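You operate a simulated robot arm through the tools that you are given. There is no shell and no other tool. Be economical: measure what you need, move in short steps, check, and stop when the job is done.

Carry out the task below with a simulated robot arm. There is one attempt and no reset: what you move stays moved.

Task
Clean up at the rollers: crank braked, clod binned, purple plate brushed, trough's soil drawer shut.
Fine: brake to HOLD before the clod is taken; clod in the tub by the rollers; brush the plate clean and put the brush back where it lay; the potato stays on the rollers. Set down upright: purple brush. What is to be rubbed or washed off counts as gone when no trace of it is left.

Only the result counts: the job must be done as asked and must still hold three seconds after the hand-in. Knocking over, shifting, dropping, spilling or breaking anything else fails it.

Robot
A 6-joint arm with a two-finger parallel gripper, fixed in place. Base frame: the origin is at the foot of the arm, x ahead of it, y to its left, z up. Lengths are in m, angles in degrees, forces in N, time in s.
With the tool pointing down near the work surface it reaches from about 0.1 to 0.68 m from the base axis. Its first joint turns from -66.0 to 66.0 degrees. Payload 2.45 kg.
Tool frame: the origin (TCP) lies between the finger pads and is the grasp point; the fingertips stand 0.024 m ahead of it; z points along the fingers, y is the line along which they close. The gripper opens to 0.068 m. The fingers are 0.017 m wide and 0.01 m thick; the gripper's body (0.04 by 0.07 m) begins 0.041 m behind the TCP.
Orientation is that of the tool frame in the base frame, as [roll, pitch, yaw] about the fixed x, y, z axes, in that order (R = Rz(yaw) Ry(pitch) Rx(roll)). With the fingers straight down and closing along the base's y, the tool's x points along the base's -x, its y along +y and its z along -z.

Tools
- The arm moves only by the tool servo_tool. Its argument "targets" is one flat list of numbers, 6 for each row, row after row: the shift along the tool's x, y, z in cm, then the turn, a rotation vector about the tool's x, y, z in degrees. In form: [x, y, z, wx, wy, wz, x, y, z, wx, wy, wz, ...]. A call has 1 to 10 rows; each row is the pose to reach, as a shift and turn from the pose commanded when the call began, along the tool's axes at that moment. "fingers" is the opening in per cent of the stroke, from 0 (shut) to 100 (fully open), set as the call begins (left out, the last holds). Rows are played at 5 a second. More than 0.05 m and 8.6 degrees between two rows, or a gripper value outside its range, and nothing of the call is played. Where a pose cannot be reached the arm comes as near as it can. A force on the tool above 40 N (or 10 N above the force at the start of the call, whichever is more), or a blocked arm, ends the call early, and 0.2 s more pass. Each finger travels about 0.108 m/s and halts on what it meets, pressing with about 44 N; the grip force reading is that of the motor and also rises with nothing between the fingers. The clock runs only during rows and for 0.2 s after the last one: add rows that repeat a pose to give the fingers time. It gives the time, the measured TCP pose, the force on the tool (base axes), the opening and the grip force at its end, in the units of the frame above (readings bear some noise), with the torque about the TCP (base axes, N m) and any sound that the robot's microphone picked up, and new pictures: "pictures" is both (left out), scene, wrist or none.
- Cameras (640 x 400 px; columns grow to the right, rows downward): "scene" is fixed at [0.1324, 0.4027, 1.4393]; the picture's right is [-0.92, -0.38, 0.00], its down [-0.31, 0.74, -0.60] and it looks along [0.23, -0.56, -0.80] (base axes); focal length 363 px, centre (320, 200). "wrist" rides on the gripper at [0.084, 0.011, -0.075] in the tool frame; the picture's right is [-0.13, 0.99, 0.00], its down [-0.60, -0.08, -0.79] and it looks along [-0.79, -0.10, 0.61] (tool axes); focal length 251 px, centre (320, 200).
- measure_at(camera, pixels): for up to 12 pixels [column, row] of the newest picture of that camera ("zoom" is the newest enlarged one), the place [x, y, z] in the base frame of the surface seen there, good to about 0.002 m, but the place of the scene camera against the robot may be out by one fixed shift of up to 0.012 m in any direction. No time passes.
- close_up(camera, box): a new picture of the part [left, top, right, bottom] of that camera's present view, enlarged. No time passes.
- close_job(): hands the job in; it is judged then, once.

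Keep the steps short. Do not move on a guess: measure, check each grasp and each placing, and mend mistakes. In all there are 80 turns and 200 pictures (those below and enlarged ones count). Leave the gripper open and the arm clear of the work at the hand-in unless told otherwise, and finish with a single line.

The tools are called after "Call:" as name(argument=value, ...) on one line, values as JSON. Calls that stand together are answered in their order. servo_tool: Moves the arm, as the interface text tells. Its arguments: {"type":"object","properties":{"targets":{"type":"array","items":{"type":"number"}},"fingers":{"type":"number"},"pictures":{"type":"string","enum":["both","scene","wrist","none"]}},"required":["targets"]} The other tools are called the same way: measure_at (camera, pixels) gives the place of the surface under pixels of a picture; close_up (camera, box) takes an enlarged picture of a part of a camera's view; close_job () hands the job in.

At the start:

```text
time_s: 0.0
position: [0.4089, 0.1606, 0.9585]
tool_rot: [-180.0, 0.0, -179.9]
wrist_force: [0.2, -0.6, 0.3]
torque: [0.0, 0.04, -0.02]
gripper_width: 0.0678
grip_force: 0.0
```

scene: 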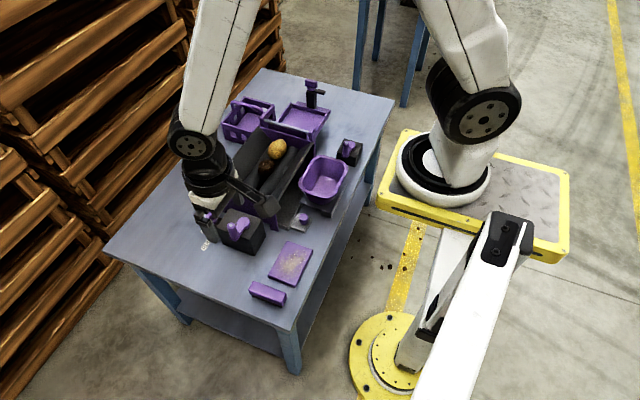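
wrist: 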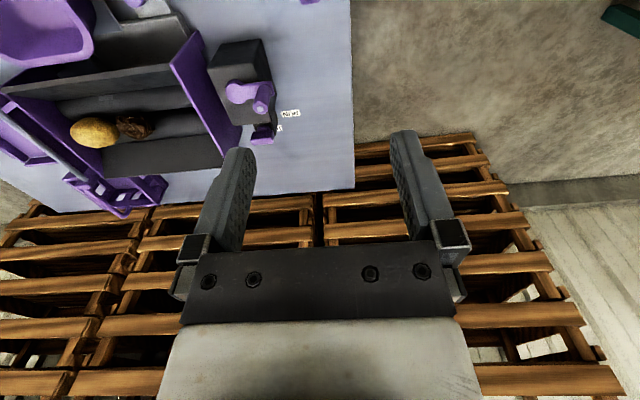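

I see a table with a roller trough, a crank box, a tub, a plate and a brush. I'll enlarge the scene to identify the parts.

Call:
close_up(camera="scene", box=[180, 70, 400, 210])

Call:
close_up(camera="scene", box=[180, 180, 340, 310])

Call:
close_up(camera="wrist", box=[0, 0, 360, 220])

Call:
measure_at(camera="scene", pixels=[[277, 150], [266, 165], [268, 294], [291, 262], [325, 180], [304, 217], [240, 226], [350, 150], [258, 283], [278, 304], [312, 95], [220, 262]])

```text
2.86 times, centred on (290, 140) of scene
```

zoom: 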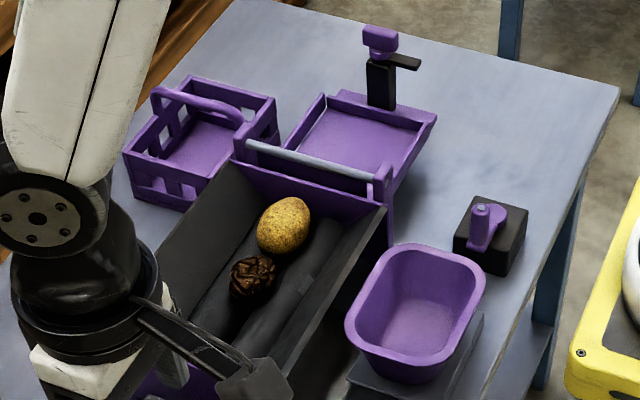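

```text
3.08 times, centred on (260, 245) of scene
```

zoom: 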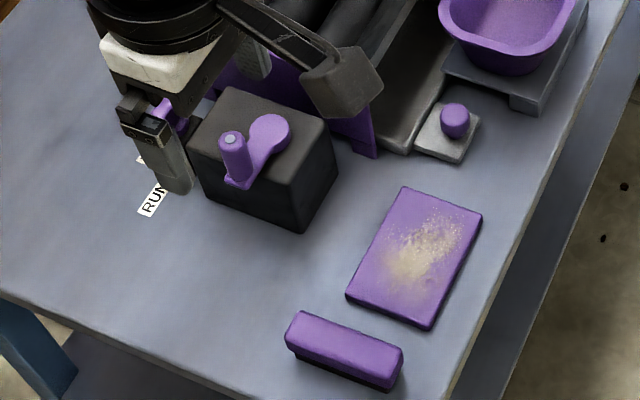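

```text
1.78 times, centred on (180, 110) of wrist
```

zoom: 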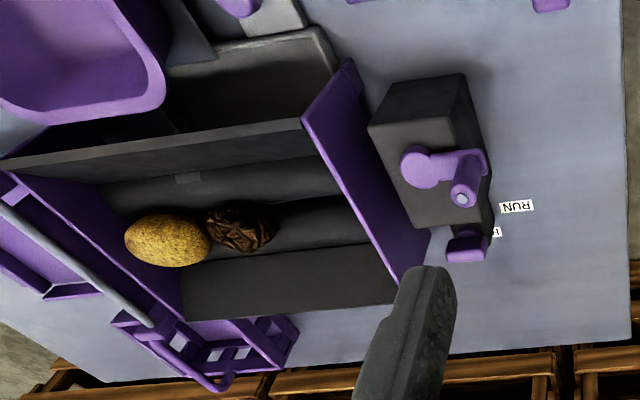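

```text
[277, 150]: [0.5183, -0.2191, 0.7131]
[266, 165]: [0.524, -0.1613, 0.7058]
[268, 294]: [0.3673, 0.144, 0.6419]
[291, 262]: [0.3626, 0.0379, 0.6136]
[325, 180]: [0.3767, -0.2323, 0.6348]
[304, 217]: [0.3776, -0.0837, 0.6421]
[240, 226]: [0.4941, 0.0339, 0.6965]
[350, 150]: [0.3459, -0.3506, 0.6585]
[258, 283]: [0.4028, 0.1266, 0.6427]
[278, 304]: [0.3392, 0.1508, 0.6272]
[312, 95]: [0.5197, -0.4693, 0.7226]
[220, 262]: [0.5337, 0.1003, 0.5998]
```

Table is at about z=0.60. I need to see the brake lever and labels (wrist 263,135). I'll back off toward the base and look.

Call:
servo_tool(targets=[5, 0, 0, 0, 0, 0, 10, 0, 0, 0, 0, 0, 14, 0, 0, 0, 0, 0, 18, 0, 0, 0, 0, 0, 18, 0, 0, 0, 0, 0])

```text
time_s: 1.2
position: [0.2527, 0.1985, 0.9559]
tool_rot: [180.0, -0.1, 179.9]
wrist_force: [0.0, 1.3, -0.5]
torque: [0.0, 0.02, -0.01]
gripper_width: 0.068
grip_force: 0.0
out of reach, approached as far as the arm can: row 3, 4, 5
```

scene: 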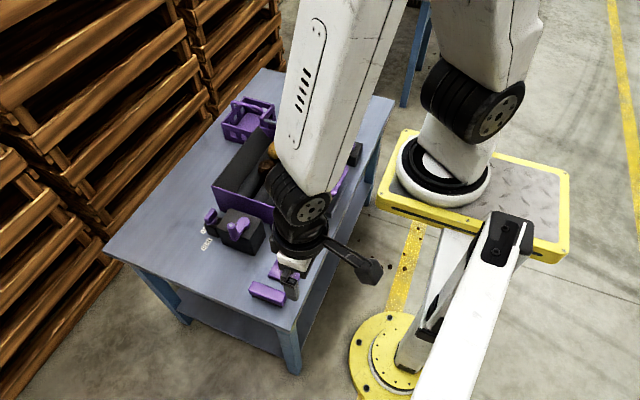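
wrist: 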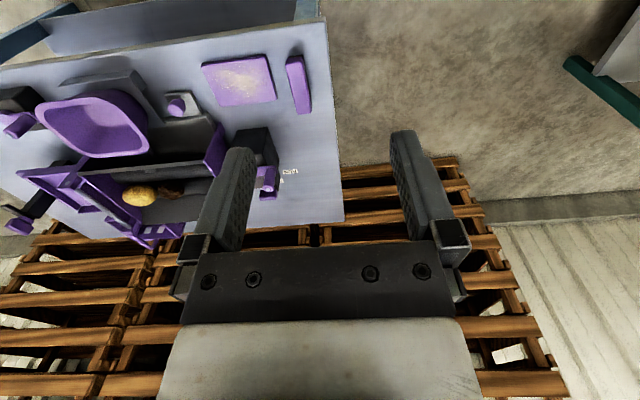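

Now the brake lever is visible in the scene near (210,216). I'll enlarge both views.

Call:
close_up(camera="scene", box=[180, 195, 300, 270])

Call:
close_up(camera="wrist", box=[30, 40, 330, 230])

Call:
measure_at(camera="scene", pixels=[[210, 214], [214, 221], [207, 243], [211, 233], [237, 215], [222, 212], [262, 222], [250, 250], [219, 234]])

Call:
measure_at(camera="wrist", pixels=[[290, 171], [281, 181], [268, 171], [266, 185], [265, 192], [176, 104], [185, 107], [240, 80], [299, 85], [190, 140], [60, 190], [255, 145]])

```text
5.33 times, centred on (240, 232) of scene
```

zoom: 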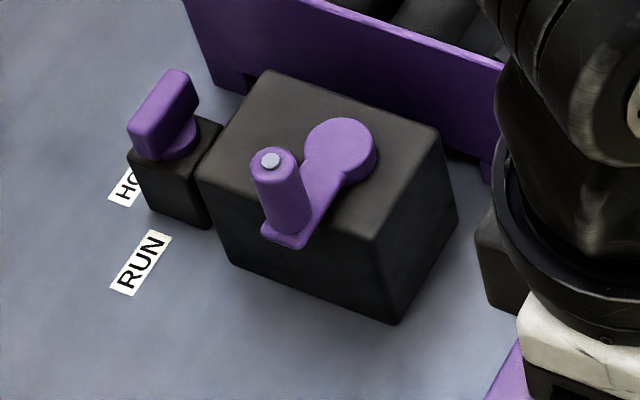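

```text
2.11 times, centred on (180, 135) of wrist
```

zoom: 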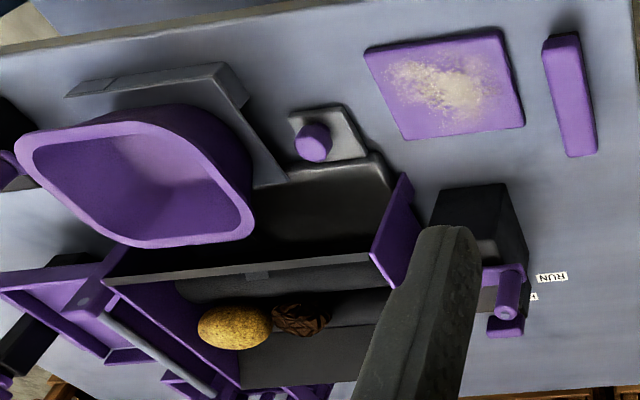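

```text
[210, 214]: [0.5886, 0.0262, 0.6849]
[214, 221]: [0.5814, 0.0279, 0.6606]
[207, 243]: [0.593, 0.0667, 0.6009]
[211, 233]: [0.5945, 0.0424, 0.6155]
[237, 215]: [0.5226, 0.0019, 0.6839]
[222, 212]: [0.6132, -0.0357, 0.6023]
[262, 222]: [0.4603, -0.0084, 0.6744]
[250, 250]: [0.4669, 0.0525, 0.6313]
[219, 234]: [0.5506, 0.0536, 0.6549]
```

```text
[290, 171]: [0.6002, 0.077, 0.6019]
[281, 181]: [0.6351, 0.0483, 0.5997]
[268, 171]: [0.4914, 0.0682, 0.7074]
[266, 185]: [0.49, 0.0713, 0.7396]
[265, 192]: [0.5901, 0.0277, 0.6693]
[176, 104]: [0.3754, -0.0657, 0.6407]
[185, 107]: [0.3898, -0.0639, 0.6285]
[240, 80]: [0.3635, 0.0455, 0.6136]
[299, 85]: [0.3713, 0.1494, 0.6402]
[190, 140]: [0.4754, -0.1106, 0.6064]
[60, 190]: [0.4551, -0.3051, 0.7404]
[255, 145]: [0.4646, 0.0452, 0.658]
```

The brake looks like a rotary bar knob at about (0.585, 0.03, 0.68), with RUN and HOLD labels on the table next to it. I'll move above it for a clear wrist view.

Call:
servo_tool(targets=[-3.8, -2.3, 1, 0, 0, 0, -7.6, -4.5, 2, 0, 0, 0, -11.3, -6.8, 3, 0, 0, 0, -15.1, -9, 4, 0, 0, 0, -18.9, -11.3, 5, 0, 0, 0, -22.6, -13.5, 6, 0, 0, 0, -26.4, -15.8, 7, 0, 0, 0, -26.4, -15.8, 7, 0, 0, 0])

```text
time_s: 3.0
position: [0.5179, 0.0391, 0.8854]
tool_rot: [-179.9, 0.1, -180.0]
wrist_force: [-0.3, -0.3, 0.9]
torque: [0.01, 0.03, 0.01]
gripper_width: 0.0678
grip_force: 0.0
```

scene: 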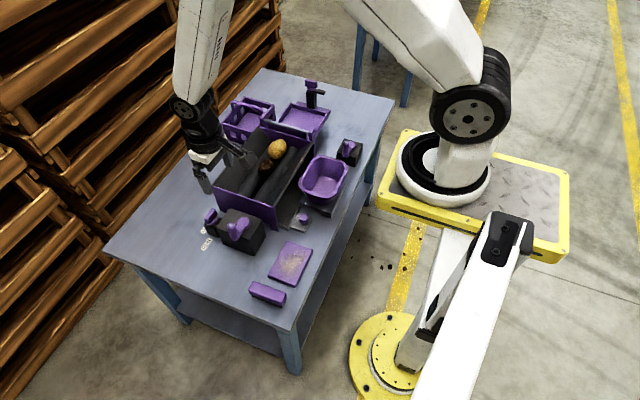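
wrist: 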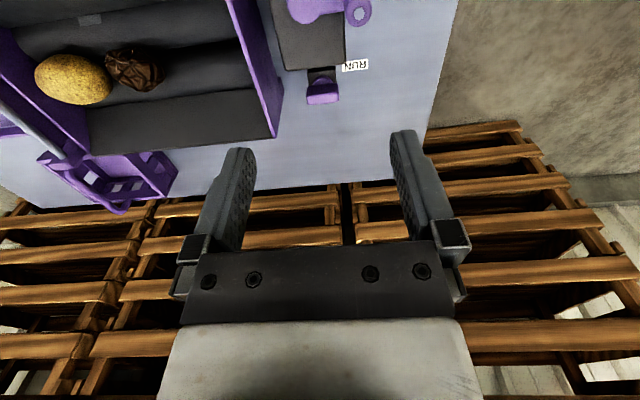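

Call:
close_up(camera="wrist", box=[270, 0, 400, 120])

Call:
close_up(camera="scene", box=[190, 195, 250, 260])

Call:
measure_at(camera="wrist", pixels=[[312, 85], [333, 85], [313, 99], [335, 97], [322, 92], [318, 75], [355, 66], [333, 68], [311, 69], [342, 40], [308, 45], [345, 30]])

Call:
measure_at(camera="scene", pixels=[[207, 218], [211, 211], [214, 213], [208, 222], [205, 231], [203, 228], [209, 238], [202, 247], [241, 222]])

```text
3.33 times, centred on (335, 60) of wrist
```

zoom: 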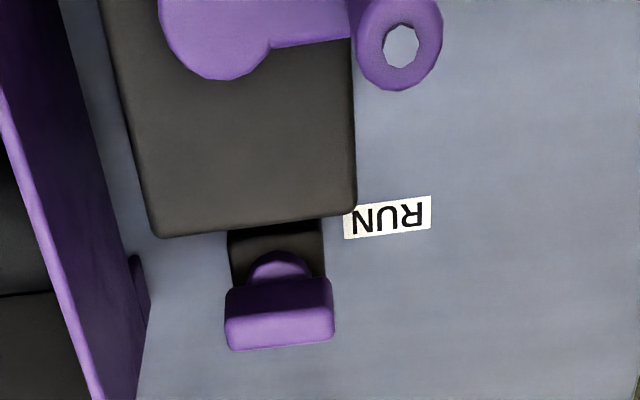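

```text
6.15 times, centred on (220, 228) of scene
```

zoom: 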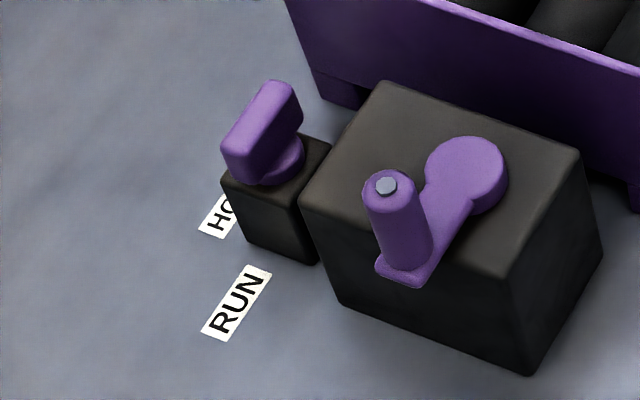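

```text
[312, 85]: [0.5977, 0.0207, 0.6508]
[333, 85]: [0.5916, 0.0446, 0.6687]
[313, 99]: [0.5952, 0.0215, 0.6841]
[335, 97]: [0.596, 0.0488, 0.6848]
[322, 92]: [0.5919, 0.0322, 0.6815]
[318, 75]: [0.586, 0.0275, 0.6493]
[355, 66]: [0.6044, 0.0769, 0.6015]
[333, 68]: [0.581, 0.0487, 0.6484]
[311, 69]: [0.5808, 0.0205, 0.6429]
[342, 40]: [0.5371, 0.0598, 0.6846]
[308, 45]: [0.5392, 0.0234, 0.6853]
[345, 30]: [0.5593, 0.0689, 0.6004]
```

```text
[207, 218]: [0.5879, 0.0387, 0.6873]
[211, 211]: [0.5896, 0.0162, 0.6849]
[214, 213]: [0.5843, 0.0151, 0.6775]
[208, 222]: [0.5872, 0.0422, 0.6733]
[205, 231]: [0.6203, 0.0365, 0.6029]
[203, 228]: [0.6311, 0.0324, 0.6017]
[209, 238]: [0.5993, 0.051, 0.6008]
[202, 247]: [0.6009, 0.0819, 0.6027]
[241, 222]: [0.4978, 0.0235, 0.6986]
```

The bar is along y, centred near (0.594, 0.033), so it points to RUN. HOLD lies in +x. I'll measure the neighbours' clearances before gripping.

Call:
measure_at(camera="scene", pixels=[[226, 211], [222, 219], [229, 206], [219, 216], [216, 190], [274, 212], [245, 200], [222, 170], [250, 135], [312, 152], [274, 150], [300, 175]])

Call:
close_up(camera="scene", box=[205, 120, 350, 240])

Call:
measure_at(camera="wrist", pixels=[[302, 66], [320, 65], [340, 60], [318, 70], [328, 77], [320, 103], [277, 130], [250, 40], [135, 68], [75, 80], [314, 92], [332, 90]])

```text
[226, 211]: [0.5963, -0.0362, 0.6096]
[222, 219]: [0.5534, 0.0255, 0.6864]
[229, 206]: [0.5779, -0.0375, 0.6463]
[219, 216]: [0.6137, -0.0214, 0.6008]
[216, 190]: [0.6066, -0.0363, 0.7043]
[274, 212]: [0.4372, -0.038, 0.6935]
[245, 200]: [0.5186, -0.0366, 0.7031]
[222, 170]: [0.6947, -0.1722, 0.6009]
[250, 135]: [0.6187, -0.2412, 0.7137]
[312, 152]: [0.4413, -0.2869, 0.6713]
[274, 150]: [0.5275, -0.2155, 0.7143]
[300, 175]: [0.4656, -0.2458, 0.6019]
```

```text
3.33 times, centred on (278, 180) of scene
```

zoom: 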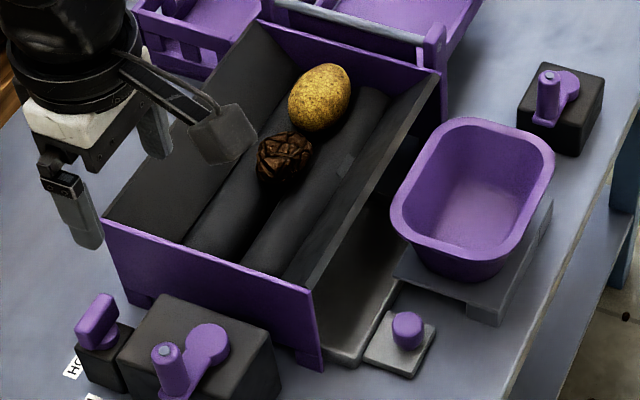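

```text
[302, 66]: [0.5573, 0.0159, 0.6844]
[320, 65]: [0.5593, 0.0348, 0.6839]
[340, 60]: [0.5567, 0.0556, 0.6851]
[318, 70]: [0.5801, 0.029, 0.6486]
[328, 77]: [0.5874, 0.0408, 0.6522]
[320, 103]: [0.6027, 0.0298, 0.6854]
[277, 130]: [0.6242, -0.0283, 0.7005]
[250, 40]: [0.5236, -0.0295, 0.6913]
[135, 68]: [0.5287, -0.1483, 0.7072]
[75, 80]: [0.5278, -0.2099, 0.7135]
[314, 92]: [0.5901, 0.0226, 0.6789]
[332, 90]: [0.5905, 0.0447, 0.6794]
```

Crank box edge is at x≈0.56, bar centre at (0.596, 0.0335), and the trough wall top at 0.71. I'll turn the tool 90° so the fingers close along x, moving over the knob at height.

Call:
servo_tool(targets=[-1, 0, 0, 0, 0, -8.5, -2, 0, 0, 0, 0, -17, -3, 0, 0, 0, 0, -25.5, -4, 0, 0, 0, 0, -34, -5, 0, 0, 0, 0, -42.5, -6, 0, 0, 0, 0, -51, -7, -0.5, 0, 0, 0, -59.5, -7.9, -0.5, 0, 0, 0, -68, -7.9, -0.5, 0, 0, 0, -76.5, -7.9, -0.5, 0, 0, 0, -85], fingers=41, pictures="none")

Call:
servo_tool(targets=[0, 0, 0, 0, 0, -5, 0, 0, 4, 0, 0, -5, 0, 0, 8, 0, 0, -5, 0, 0, 11, 0, 0, -5, 0, 0, 11, 0, 0, -5])

```text
time_s: 5.2
position: [0.5976, 0.0356, 0.8859]
tool_rot: [179.9, 0.0, -94.8]
wrist_force: [0.8, -0.6, -0.3]
torque: [0.03, -0.01, 0.01]
gripper_width: 0.0283
grip_force: 0.2
```

```text
time_s: 6.4
position: [0.5965, 0.0341, 0.7782]
tool_rot: [179.9, -0.1, -90.0]
wrist_force: [0.0, -0.6, 0.4]
torque: [0.0, 0.05, -0.01]
gripper_width: 0.028
grip_force: 0.0
```

scene: 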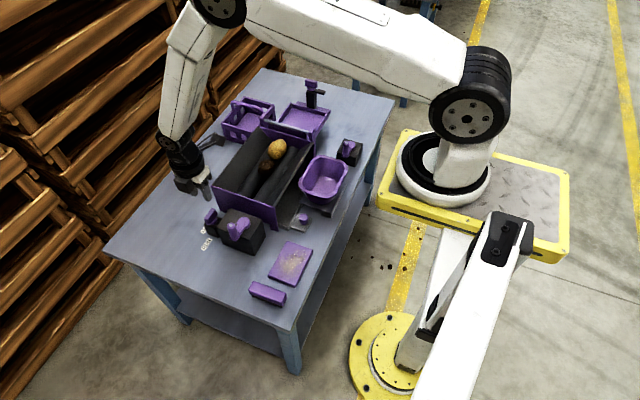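
wrist: 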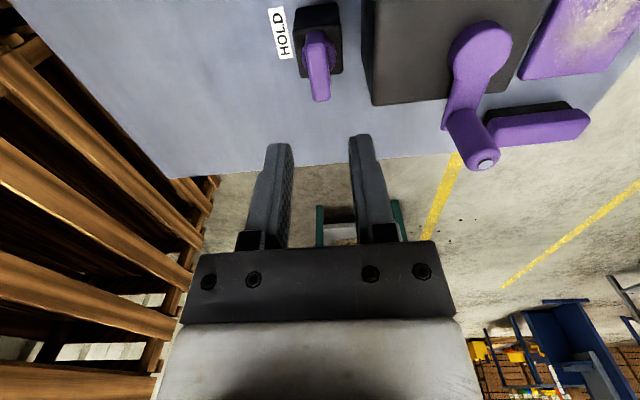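

HOLD is confirmed on the +x side. I'll measure the bar again from here.

Call:
measure_at(camera="wrist", pixels=[[280, 35], [304, 60], [329, 60], [317, 60], [317, 40], [318, 70], [314, 98], [328, 98], [318, 18], [372, 80]])

Call:
close_up(camera="wrist", box=[260, 0, 390, 120])

```text
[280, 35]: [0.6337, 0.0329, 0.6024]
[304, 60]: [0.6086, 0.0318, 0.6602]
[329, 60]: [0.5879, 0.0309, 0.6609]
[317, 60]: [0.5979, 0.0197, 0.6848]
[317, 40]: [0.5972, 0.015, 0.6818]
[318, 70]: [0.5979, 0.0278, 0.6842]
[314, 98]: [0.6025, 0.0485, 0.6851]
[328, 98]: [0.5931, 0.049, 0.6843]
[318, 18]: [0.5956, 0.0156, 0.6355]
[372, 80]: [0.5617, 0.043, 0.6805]
```

```text
3.33 times, centred on (325, 60) of wrist
```

zoom: 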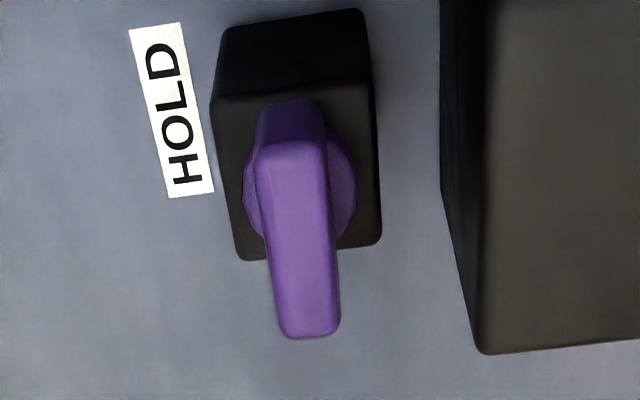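

Bar centre is (0.5975, 0.032), top at 0.686. I'll descend astride it, then close.

Call:
servo_tool(targets=[0.2, -0.1, 3, 0, 0, 0, 0.2, -0.1, 6, 0, 0, 0, 0.2, -0.1, 8.3, 0, 0, 0, 0.2, -0.1, 8.3, 0, 0, 0], pictures="wrist")

Call:
servo_tool(targets=[0, 0, 0, 0, 0, 0, 0, 0, 0, 0, 0, 0, 0, 0, 0, 0, 0, 0], fingers=0, pictures="none")

```text
time_s: 7.4
position: [0.5996, 0.0333, 0.6916]
tool_rot: [179.9, -0.1, -90.0]
wrist_force: [-0.5, -0.2, -0.1]
torque: [-0.04, 0.01, -0.04]
gripper_width: 0.0279
grip_force: 0.0
```

wrist: 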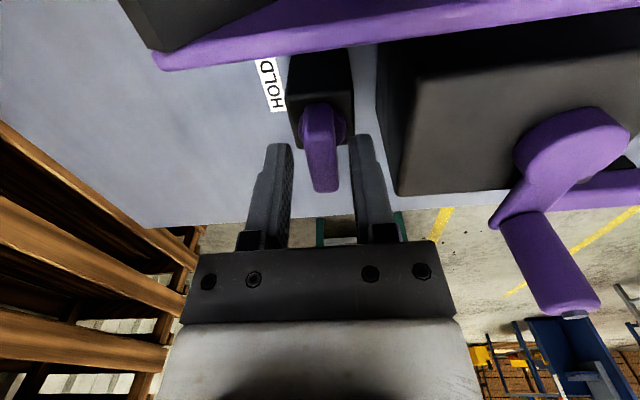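

```text
time_s: 8.2
position: [0.5976, 0.0334, 0.6926]
tool_rot: [179.8, -0.1, -90.0]
wrist_force: [-7.8, 1.5, 2.1]
torque: [-0.01, -0.03, -0.02]
gripper_width: 0.014
grip_force: 33.3
```

Gripped at 14 mm. Now turn the bar clockwise from above (tool z +) toward HOLD.

Call:
servo_tool(targets=[0, 0, 0, 0, 0, 6, 0, 0, 0, 0, 0, 12, 0, 0, 0, 0, 0, 20, 0, 0, 0, 0, 0, 28, 0, 0, 0, 0, 0, 36, 0, 0, 0, 0, 0, 44])

```text
time_s: 9.6
position: [0.5986, 0.0328, 0.6922]
tool_rot: [-179.9, 0.0, -134.0]
wrist_force: [-2.3, 1.5, -14.0]
torque: [0.33, -0.33, -0.02]
gripper_width: 0.014
grip_force: 33.6
```

scene: 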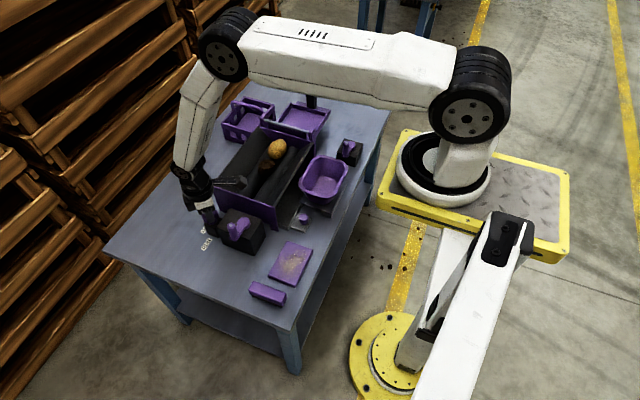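
wrist: 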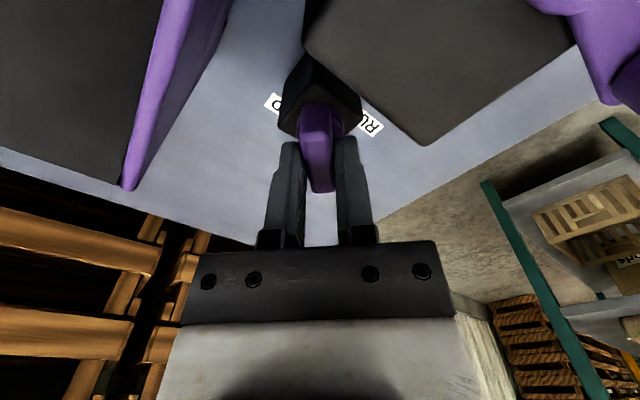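

It turned 44° without much twisting resistance. Continuing toward 90°.

Call:
servo_tool(targets=[0, 0, 0.1, 0, 0, 8, 0, 0, 0.1, 0, 0, 16, 0, 0, 0.1, 0, 0, 24, 0, 0, 0.1, 0, 0, 32, 0, 0, 0.1, 0, 0, 40, 0, 0, 0.1, 0, 0, 46, 0, 0, 0.1, 0, 0, 46])

```text
time_s: 11.2
position: [0.5975, 0.0329, 0.6915]
tool_rot: [179.9, -0.1, 179.8]
wrist_force: [-1.1, -11.1, -5.6]
torque: [-0.21, 0.83, 0.11]
gripper_width: 0.0138
grip_force: 33.5
```

scene: 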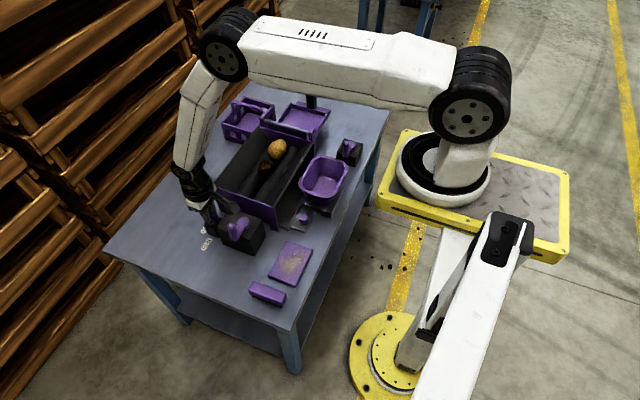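
wrist: 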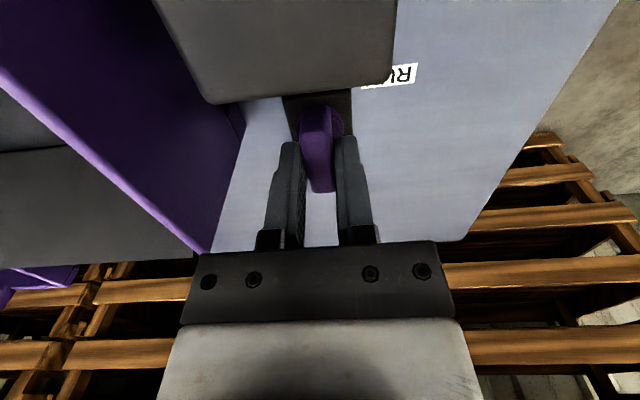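

The bar now points along x. I'll release, rise and check.

Call:
servo_tool(targets=[0, 0, 0, 0, 0, 0, 0, 0, 0, 0, 0, 0, 0, 0, -4, 0, 0, 0, 0, 0, -8, 0, 0, 0, 1, 0, -12, 0, 0, 0, 5, 0, -16, 0, 0, 0, 8, 0, -18, 0, 0, 0, 8, 0, -18, 0, 0, 0], fingers=45)

Call:
close_up(camera="scene", box=[190, 195, 250, 260])

Call:
close_up(camera="wrist", box=[200, 0, 400, 130])

```text
refused: row 6 steps farther than a row can; nothing moved
```

```text
6.15 times, centred on (220, 228) of scene
```

zoom: 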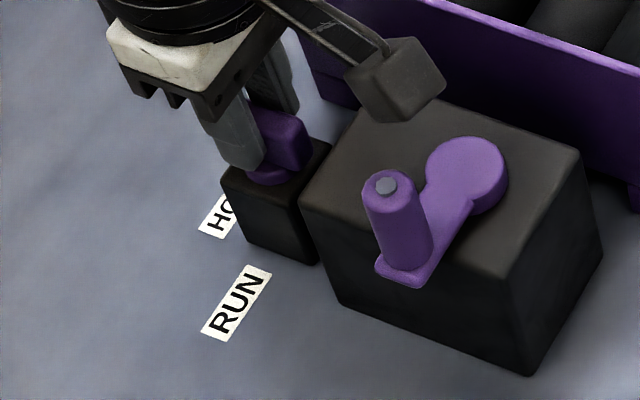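

```text
3.08 times, centred on (300, 65) of wrist
```

zoom: 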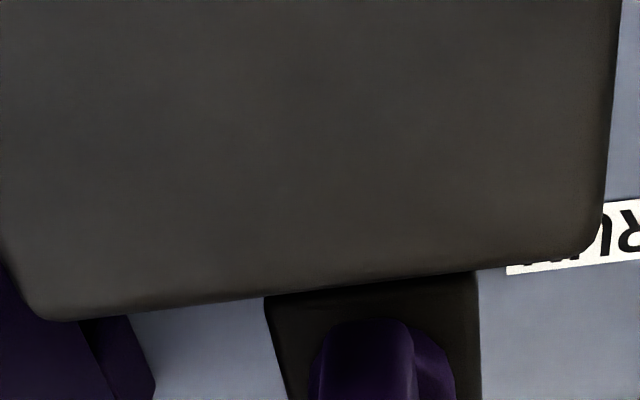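

Shorter steps this time.

Call:
servo_tool(targets=[0, 0, 0, 0, 0, 0, 0, 0, 0, 0, 0, 0, 0, 0, -4, 0, 0, 0, 0, 0, -8, 0, 0, 0, 1, 0, -12, 0, 0, 0, 4, 0, -15, 0, 0, 0, 7, 0, -18, 0, 0, 0, 7, 0, -18, 0, 0, 0], fingers=45)

Call:
close_up(camera="scene", box=[190, 195, 250, 260])

Call:
close_up(camera="wrist", box=[200, 0, 400, 130])

```text
time_s: 13.0
position: [0.5275, 0.0341, 0.8717]
tool_rot: [-180.0, 0.0, 180.0]
wrist_force: [-0.6, -0.5, 0.3]
torque: [-0.01, 0.0, 0.0]
gripper_width: 0.0308
grip_force: 0.1
```

scene: 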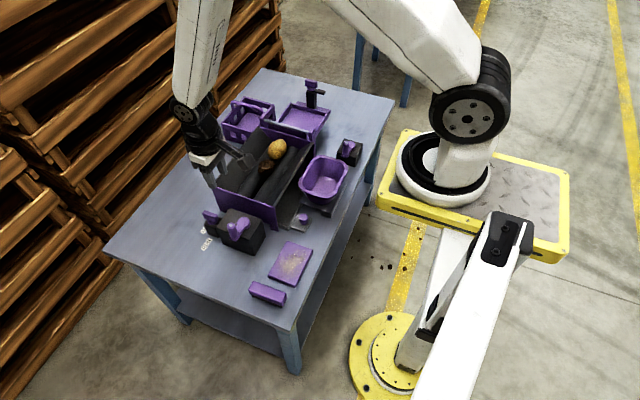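
wrist: 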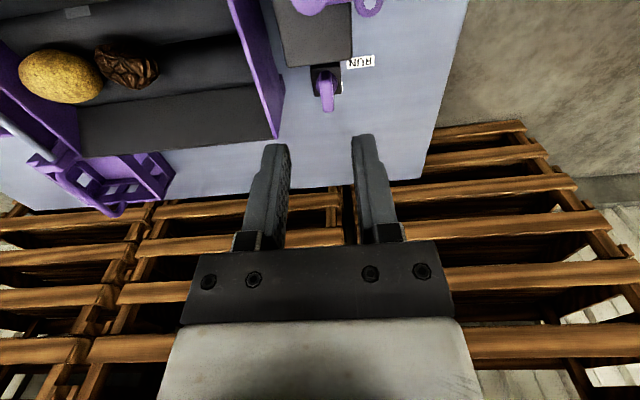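

```text
6.15 times, centred on (220, 228) of scene
```

zoom: 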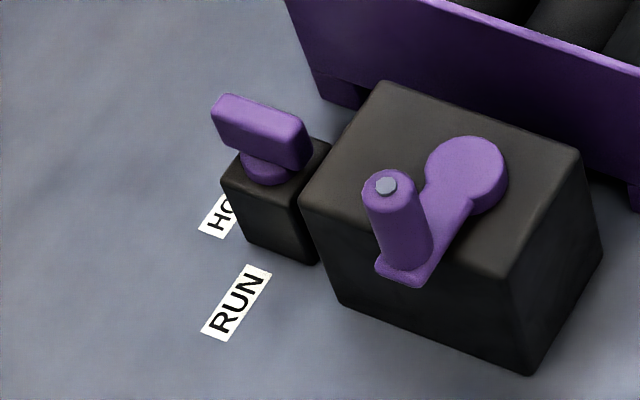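

```text
3.08 times, centred on (300, 65) of wrist
```

zoom: 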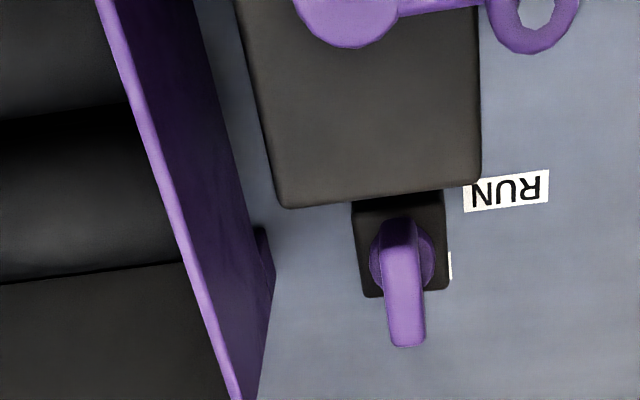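

The brake bar points at HOLD. Next I'll look at the clod from over the trough.

Call:
servo_tool(targets=[1.5, -4, 0, 0, 0, 0, 3, -8, 0, 0, 0, 0, 5, -12, 0, 0, 0, 0, 7, -16, 0, 0, 0, 0, 7.8, -18.4, 0, 0, 0, 0, 7.8, -18.4, 0, 0, 0, 0], fingers=100)

Call:
close_up(camera="wrist", box=[210, 0, 430, 140])

```text
time_s: 14.4
position: [0.4484, -0.1512, 0.8711]
tool_rot: [179.9, 0.0, -180.0]
wrist_force: [-0.7, -0.1, -0.1]
torque: [-0.04, 0.02, 0.0]
gripper_width: 0.0679
grip_force: 0.0
```

scene: 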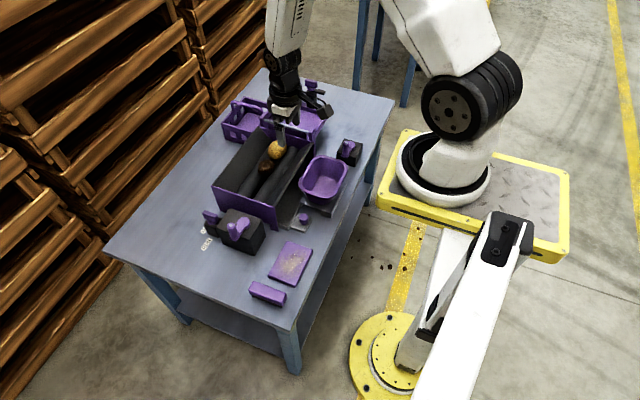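
wrist: 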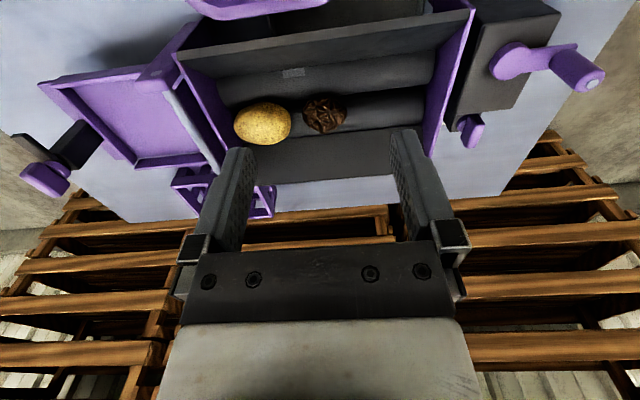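

```text
2.86 times, centred on (320, 70) of wrist
```

zoom: 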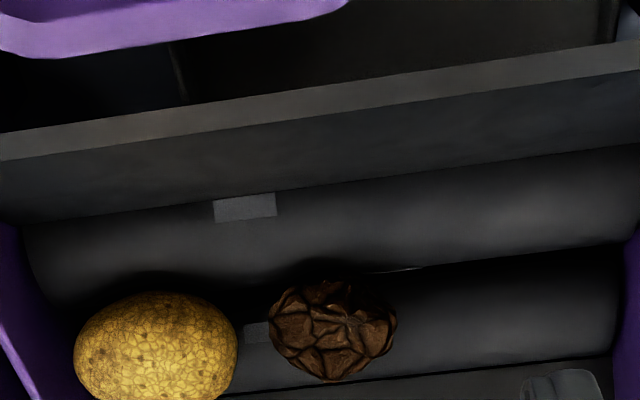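

I'll measure the clod's extents, the rollers, walls and potato.

Call:
measure_at(camera="wrist", pixels=[[306, 115], [343, 113], [325, 100], [325, 115], [325, 130], [290, 118], [264, 124], [380, 80], [385, 110], [300, 60], [340, 155], [298, 115]])

Call:
measure_at(camera="scene", pixels=[[266, 165], [272, 172], [262, 175], [250, 165], [285, 168], [298, 165], [308, 155], [236, 180], [304, 162], [309, 199], [348, 176], [325, 155]])

Call:
close_up(camera="scene", box=[240, 120, 370, 230])

```text
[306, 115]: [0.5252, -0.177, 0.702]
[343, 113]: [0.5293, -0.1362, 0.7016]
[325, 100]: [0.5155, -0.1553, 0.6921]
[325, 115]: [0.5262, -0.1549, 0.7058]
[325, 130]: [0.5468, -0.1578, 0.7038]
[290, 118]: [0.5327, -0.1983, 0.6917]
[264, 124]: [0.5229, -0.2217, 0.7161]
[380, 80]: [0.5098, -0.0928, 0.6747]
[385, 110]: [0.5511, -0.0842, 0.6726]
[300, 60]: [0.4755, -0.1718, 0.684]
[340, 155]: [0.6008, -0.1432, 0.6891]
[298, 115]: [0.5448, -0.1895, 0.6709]
```

```text
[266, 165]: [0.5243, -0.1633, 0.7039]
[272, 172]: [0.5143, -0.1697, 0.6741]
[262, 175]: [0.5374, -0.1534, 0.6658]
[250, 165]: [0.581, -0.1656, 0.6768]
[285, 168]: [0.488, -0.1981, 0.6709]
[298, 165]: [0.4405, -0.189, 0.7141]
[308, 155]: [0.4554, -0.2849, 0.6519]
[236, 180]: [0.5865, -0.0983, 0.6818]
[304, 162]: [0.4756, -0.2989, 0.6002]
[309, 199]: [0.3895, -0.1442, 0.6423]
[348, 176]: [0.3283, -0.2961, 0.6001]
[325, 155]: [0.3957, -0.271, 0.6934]
```

```text
3.64 times, centred on (305, 175) of scene
```

zoom: 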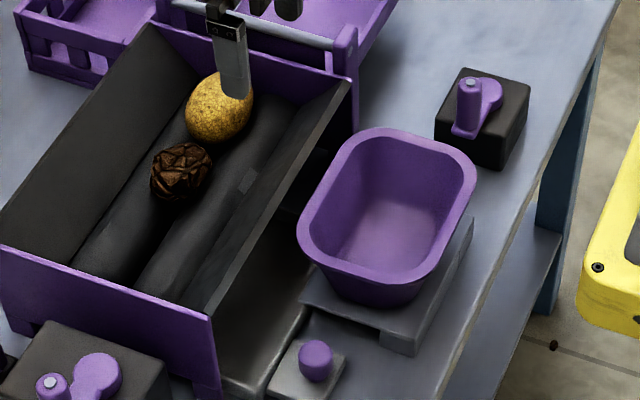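

Clod: centre ≈(0.531, -0.156), about 42 mm wide, top 0.707. The potato starts at y≈-0.197, so I'll close the fingers along x. Turning +90° above it so the camera stays off the potato side.

Call:
servo_tool(targets=[-1, 0, 0, 0, 0, 8.5, -2, 0, 0, 0, 0, 17, -3, 0, 0, 0, 0, 25.5, -4, 0, 0, 0, 0, 34, -5, 0, 0, 0, 0, 42.5, -6, -0.2, 0, 0, 0, 51, -7, -0.5, 0, 0, 0, 59.5, -8.3, -0.5, 0, 0, 0, 68, -8.3, -0.5, 0, 0, 0, 76.5, -8.3, -0.5, 0, 0, 0, 85], fingers=85, pictures="none")

Call:
servo_tool(targets=[0, 0, 0, 0, 0, 5, 0, 0, 4, 0, 0, 5, 0, 0, 8, 0, 0, 5, 0, 0, 8, 0, 0, 5])

Call:
close_up(camera="wrist", box=[210, 0, 430, 140])

```text
time_s: 16.6
position: [0.5349, -0.1562, 0.8709]
tool_rot: [-180.0, 0.0, 94.7]
wrist_force: [-0.5, -0.4, -1.4]
torque: [0.0, 0.02, -0.03]
gripper_width: 0.0576
grip_force: 0.1
```

```text
time_s: 17.6
position: [0.5344, -0.1562, 0.7925]
tool_rot: [-180.0, 0.1, 90.0]
wrist_force: [-0.3, 0.1, 0.8]
torque: [0.01, 0.02, -0.01]
gripper_width: 0.0576
grip_force: 0.1
```

scene: 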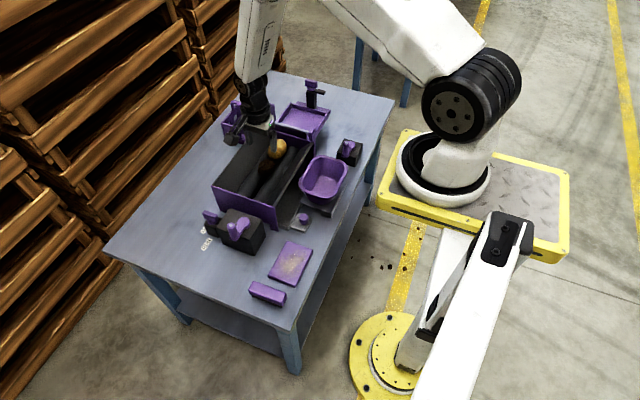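
wrist: 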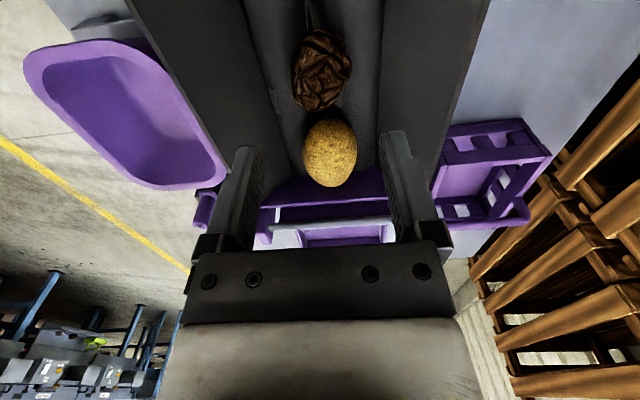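

```text
2.86 times, centred on (320, 70) of wrist
```

zoom: 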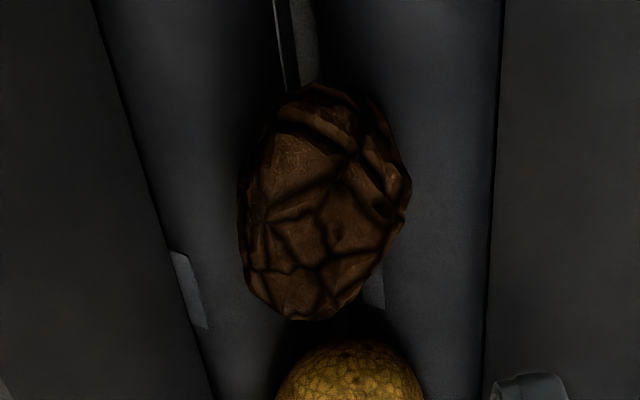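

Call:
measure_at(camera="wrist", pixels=[[295, 77], [350, 68], [318, 33], [315, 108], [320, 70], [330, 95], [276, 90], [370, 90], [330, 125], [331, 150], [260, 100], [385, 100]])

Call:
measure_at(camera="wrist", pixels=[[30, 65], [130, 48], [130, 185], [220, 175], [130, 110], [100, 80], [180, 150], [150, 45], [40, 90], [215, 155]])

```text
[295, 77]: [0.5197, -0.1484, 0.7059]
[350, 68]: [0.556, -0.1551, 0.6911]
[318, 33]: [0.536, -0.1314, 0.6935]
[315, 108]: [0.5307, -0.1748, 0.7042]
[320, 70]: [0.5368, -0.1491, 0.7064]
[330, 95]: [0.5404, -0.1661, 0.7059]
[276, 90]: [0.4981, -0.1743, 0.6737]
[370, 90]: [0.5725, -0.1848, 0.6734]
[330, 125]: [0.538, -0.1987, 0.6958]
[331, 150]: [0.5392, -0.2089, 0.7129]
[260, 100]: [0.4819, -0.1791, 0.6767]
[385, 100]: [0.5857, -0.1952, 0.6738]
```

```text
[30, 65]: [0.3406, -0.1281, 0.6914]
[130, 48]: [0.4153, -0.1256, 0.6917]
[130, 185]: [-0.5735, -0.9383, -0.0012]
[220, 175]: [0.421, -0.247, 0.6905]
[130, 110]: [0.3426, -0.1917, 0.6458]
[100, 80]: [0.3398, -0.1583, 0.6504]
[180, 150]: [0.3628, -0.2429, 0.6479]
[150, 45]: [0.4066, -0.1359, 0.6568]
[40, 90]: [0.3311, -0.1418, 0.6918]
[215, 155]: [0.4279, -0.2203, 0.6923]
```

Clod centre is now (0.537, -0.154). Descending with fingers either side, tips just above the rollers (0.675).

Call:
servo_tool(targets=[0.2, 0.3, 3, 0, 0, 0, 0.2, 0.3, 6, 0, 0, 0, 0.2, 0.3, 8, 0, 0, 0, 0.2, 0.3, 8.9, 0, 0, 0, 0.2, 0.3, 8.9, 0, 0, 0], pictures="wrist")

Call:
servo_tool(targets=[0, 0, 0, 0, 0, 0, 0, 0, 0, 0, 0, 0, 0, 0, 0, 0, 0, 0], fingers=0, pictures="wrist")

```text
time_s: 18.8
position: [0.5384, -0.1522, 0.7036]
tool_rot: [180.0, 0.0, 90.0]
wrist_force: [-1.2, 0.3, 0.6]
torque: [0.0, -0.02, -0.02]
gripper_width: 0.0579
grip_force: 0.0
```

wrist: 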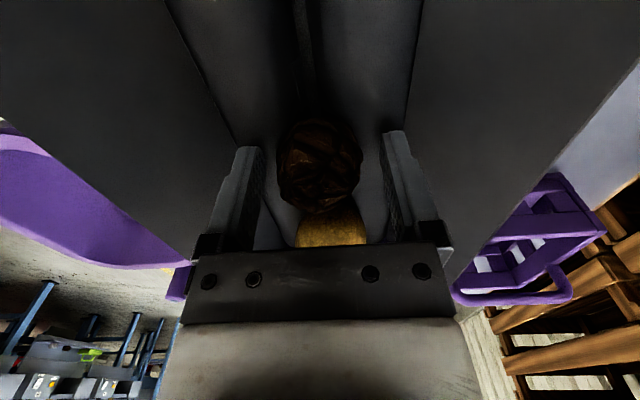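

```text
time_s: 19.6
position: [0.5377, -0.1522, 0.704]
tool_rot: [-180.0, 0.0, 90.0]
wrist_force: [-3.2, -0.9, -0.1]
torque: [0.01, 0.05, 0.0]
gripper_width: 0.0416
grip_force: 44.0
```

wrist: 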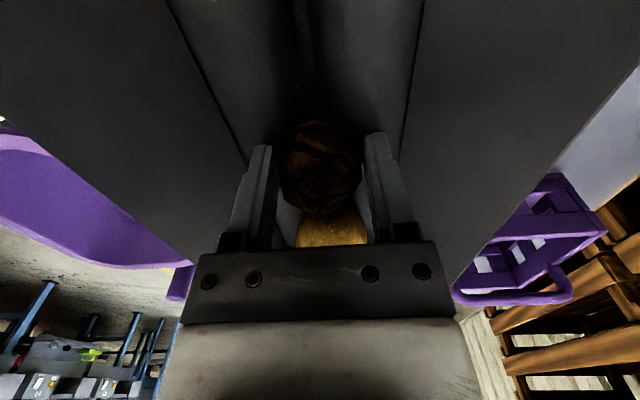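

Gripped at 41.6 mm. Lifting straight up and checking.

Call:
servo_tool(targets=[0, 0, -1, 0, 0, 0, 0, 0, -3, 0, 0, 0, 0, 0, -6, 0, 0, 0, 0, 0, -10, 0, 0, 0, 0, 0, -10, 0, 0, 0])

Call:
close_up(camera="wrist", box=[200, 0, 440, 250])

Call:
close_up(camera="scene", box=[240, 110, 370, 230])

```text
time_s: 20.8
position: [0.5381, -0.1528, 0.8047]
tool_rot: [180.0, 0.0, 89.8]
wrist_force: [-0.1, 0.5, -0.2]
torque: [0.0, -0.01, -0.02]
gripper_width: 0.0413
grip_force: 43.9
```

scene: 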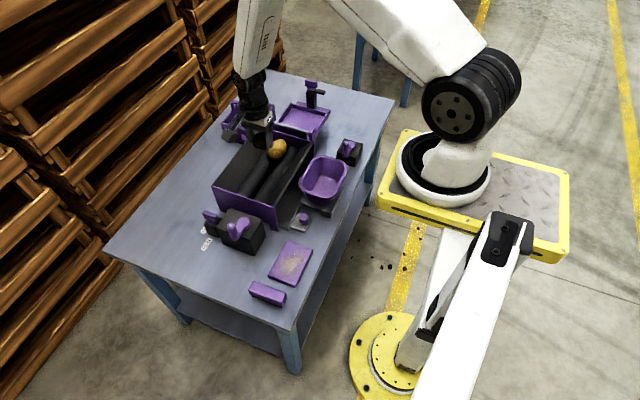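
wrist: 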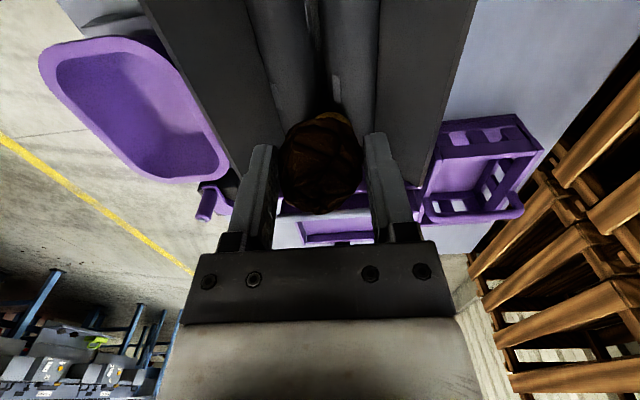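

```text
1.60 times, centred on (320, 125) of wrist
```

zoom: 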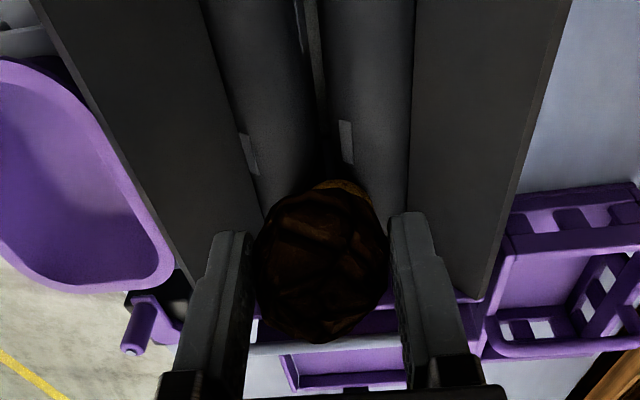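

```text
3.33 times, centred on (305, 170) of scene
```

zoom: 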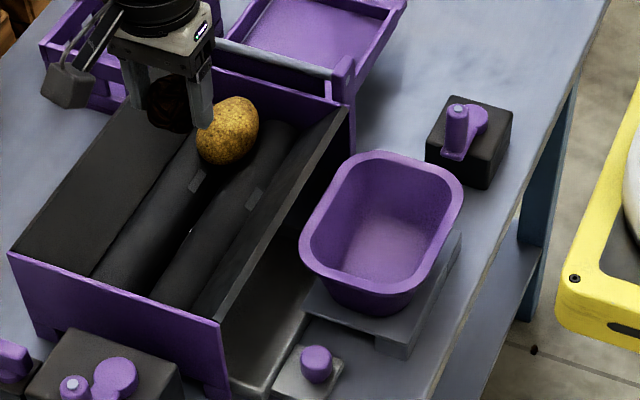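

Clod is held and the potato stayed. Measuring the tub.

Call:
measure_at(camera="zoom", pixels=[[306, 240], [340, 168], [375, 155], [455, 180], [452, 205], [405, 288], [330, 265], [385, 225], [370, 245], [360, 200], [425, 215], [400, 240]])

```text
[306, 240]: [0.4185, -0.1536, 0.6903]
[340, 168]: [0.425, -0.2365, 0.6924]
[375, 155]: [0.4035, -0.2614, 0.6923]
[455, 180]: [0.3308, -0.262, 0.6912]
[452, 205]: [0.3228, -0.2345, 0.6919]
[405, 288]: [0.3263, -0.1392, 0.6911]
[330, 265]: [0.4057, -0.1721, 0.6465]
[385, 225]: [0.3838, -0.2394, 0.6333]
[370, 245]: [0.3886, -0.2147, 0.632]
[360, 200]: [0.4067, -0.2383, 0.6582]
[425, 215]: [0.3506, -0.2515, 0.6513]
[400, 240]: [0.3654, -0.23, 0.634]
```

Tub centre ≈(0.379, -0.19), rim 0.692, floor 0.632. Carrying the clod over and turning back so the fingers open along the tub's long side.

Call:
servo_tool(targets=[0, 0, -1, 0, 0, -8.5, -0.5, -2, -1, 0, 0, -17, -1, -4, -1, 0, 0, -25.5, -1.5, -6, -1, 0, 0, -34, -2, -8, -1, 0, 0, -42.5, -2.5, -10, -1, 0, 0, -51, -3, -12, -1, 0, 0, -59.5, -3.5, -14, -1, 0, 0, -68, -3.7, -15.9, -1, 0, 0, -76.5, -3.7, -15.9, -1, 0, 0, -85], pictures="none")

Call:
servo_tool(targets=[0, 0, 0, 0, 0, -5, 0, 0, 3, 0, 0, -5, 0, 0, 6, 0, 0, -5, 0, 0, 6, 0, 0, -5])

Call:
close_up(camera="scene", box=[240, 110, 370, 230])

```text
time_s: 23.0
position: [0.3756, -0.1897, 0.8139]
tool_rot: [180.0, 0.1, 175.1]
wrist_force: [-0.5, 0.5, -0.6]
torque: [-0.01, 0.01, 0.01]
gripper_width: 0.0409
grip_force: 43.8
```

```text
time_s: 24.0
position: [0.3757, -0.1898, 0.7542]
tool_rot: [-179.9, -0.1, 180.0]
wrist_force: [0.1, -0.1, -0.9]
torque: [-0.02, 0.0, 0.0]
gripper_width: 0.0408
grip_force: 44.0
```

scene: 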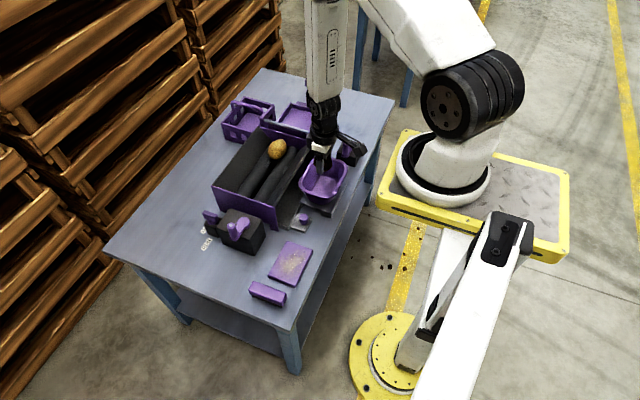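
wrist: 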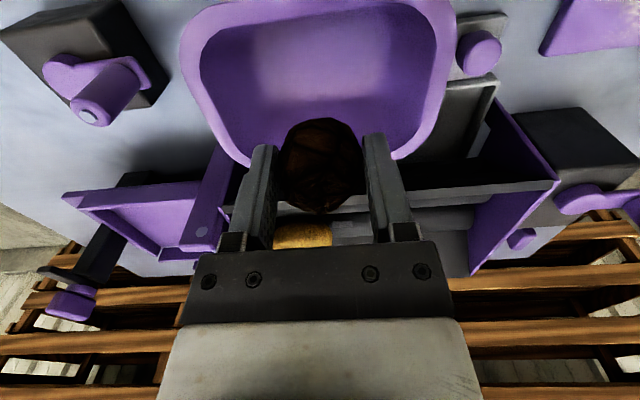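

```text
3.33 times, centred on (305, 170) of scene
```

zoom: 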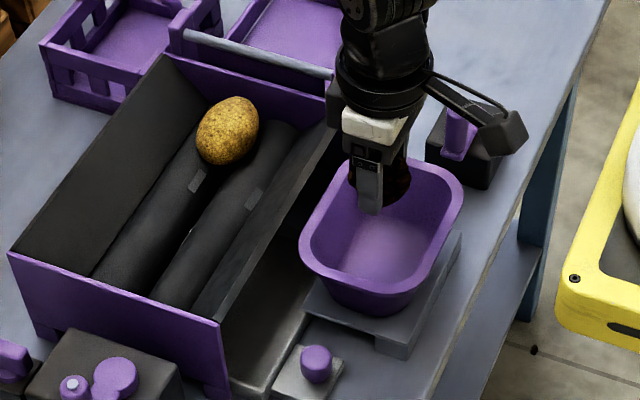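

Call:
measure_at(camera="wrist", pixels=[[190, 60], [445, 60], [320, 5], [237, 157], [410, 150], [250, 60], [320, 60], [380, 60], [500, 70], [480, 55]])

```text
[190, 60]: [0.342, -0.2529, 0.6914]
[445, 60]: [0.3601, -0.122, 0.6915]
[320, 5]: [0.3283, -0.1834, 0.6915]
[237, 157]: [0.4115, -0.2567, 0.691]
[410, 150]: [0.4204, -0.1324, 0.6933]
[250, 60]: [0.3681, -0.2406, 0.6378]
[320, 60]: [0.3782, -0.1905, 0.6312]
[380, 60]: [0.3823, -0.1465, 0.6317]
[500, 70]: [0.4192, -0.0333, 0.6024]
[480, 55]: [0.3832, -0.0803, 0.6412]
```

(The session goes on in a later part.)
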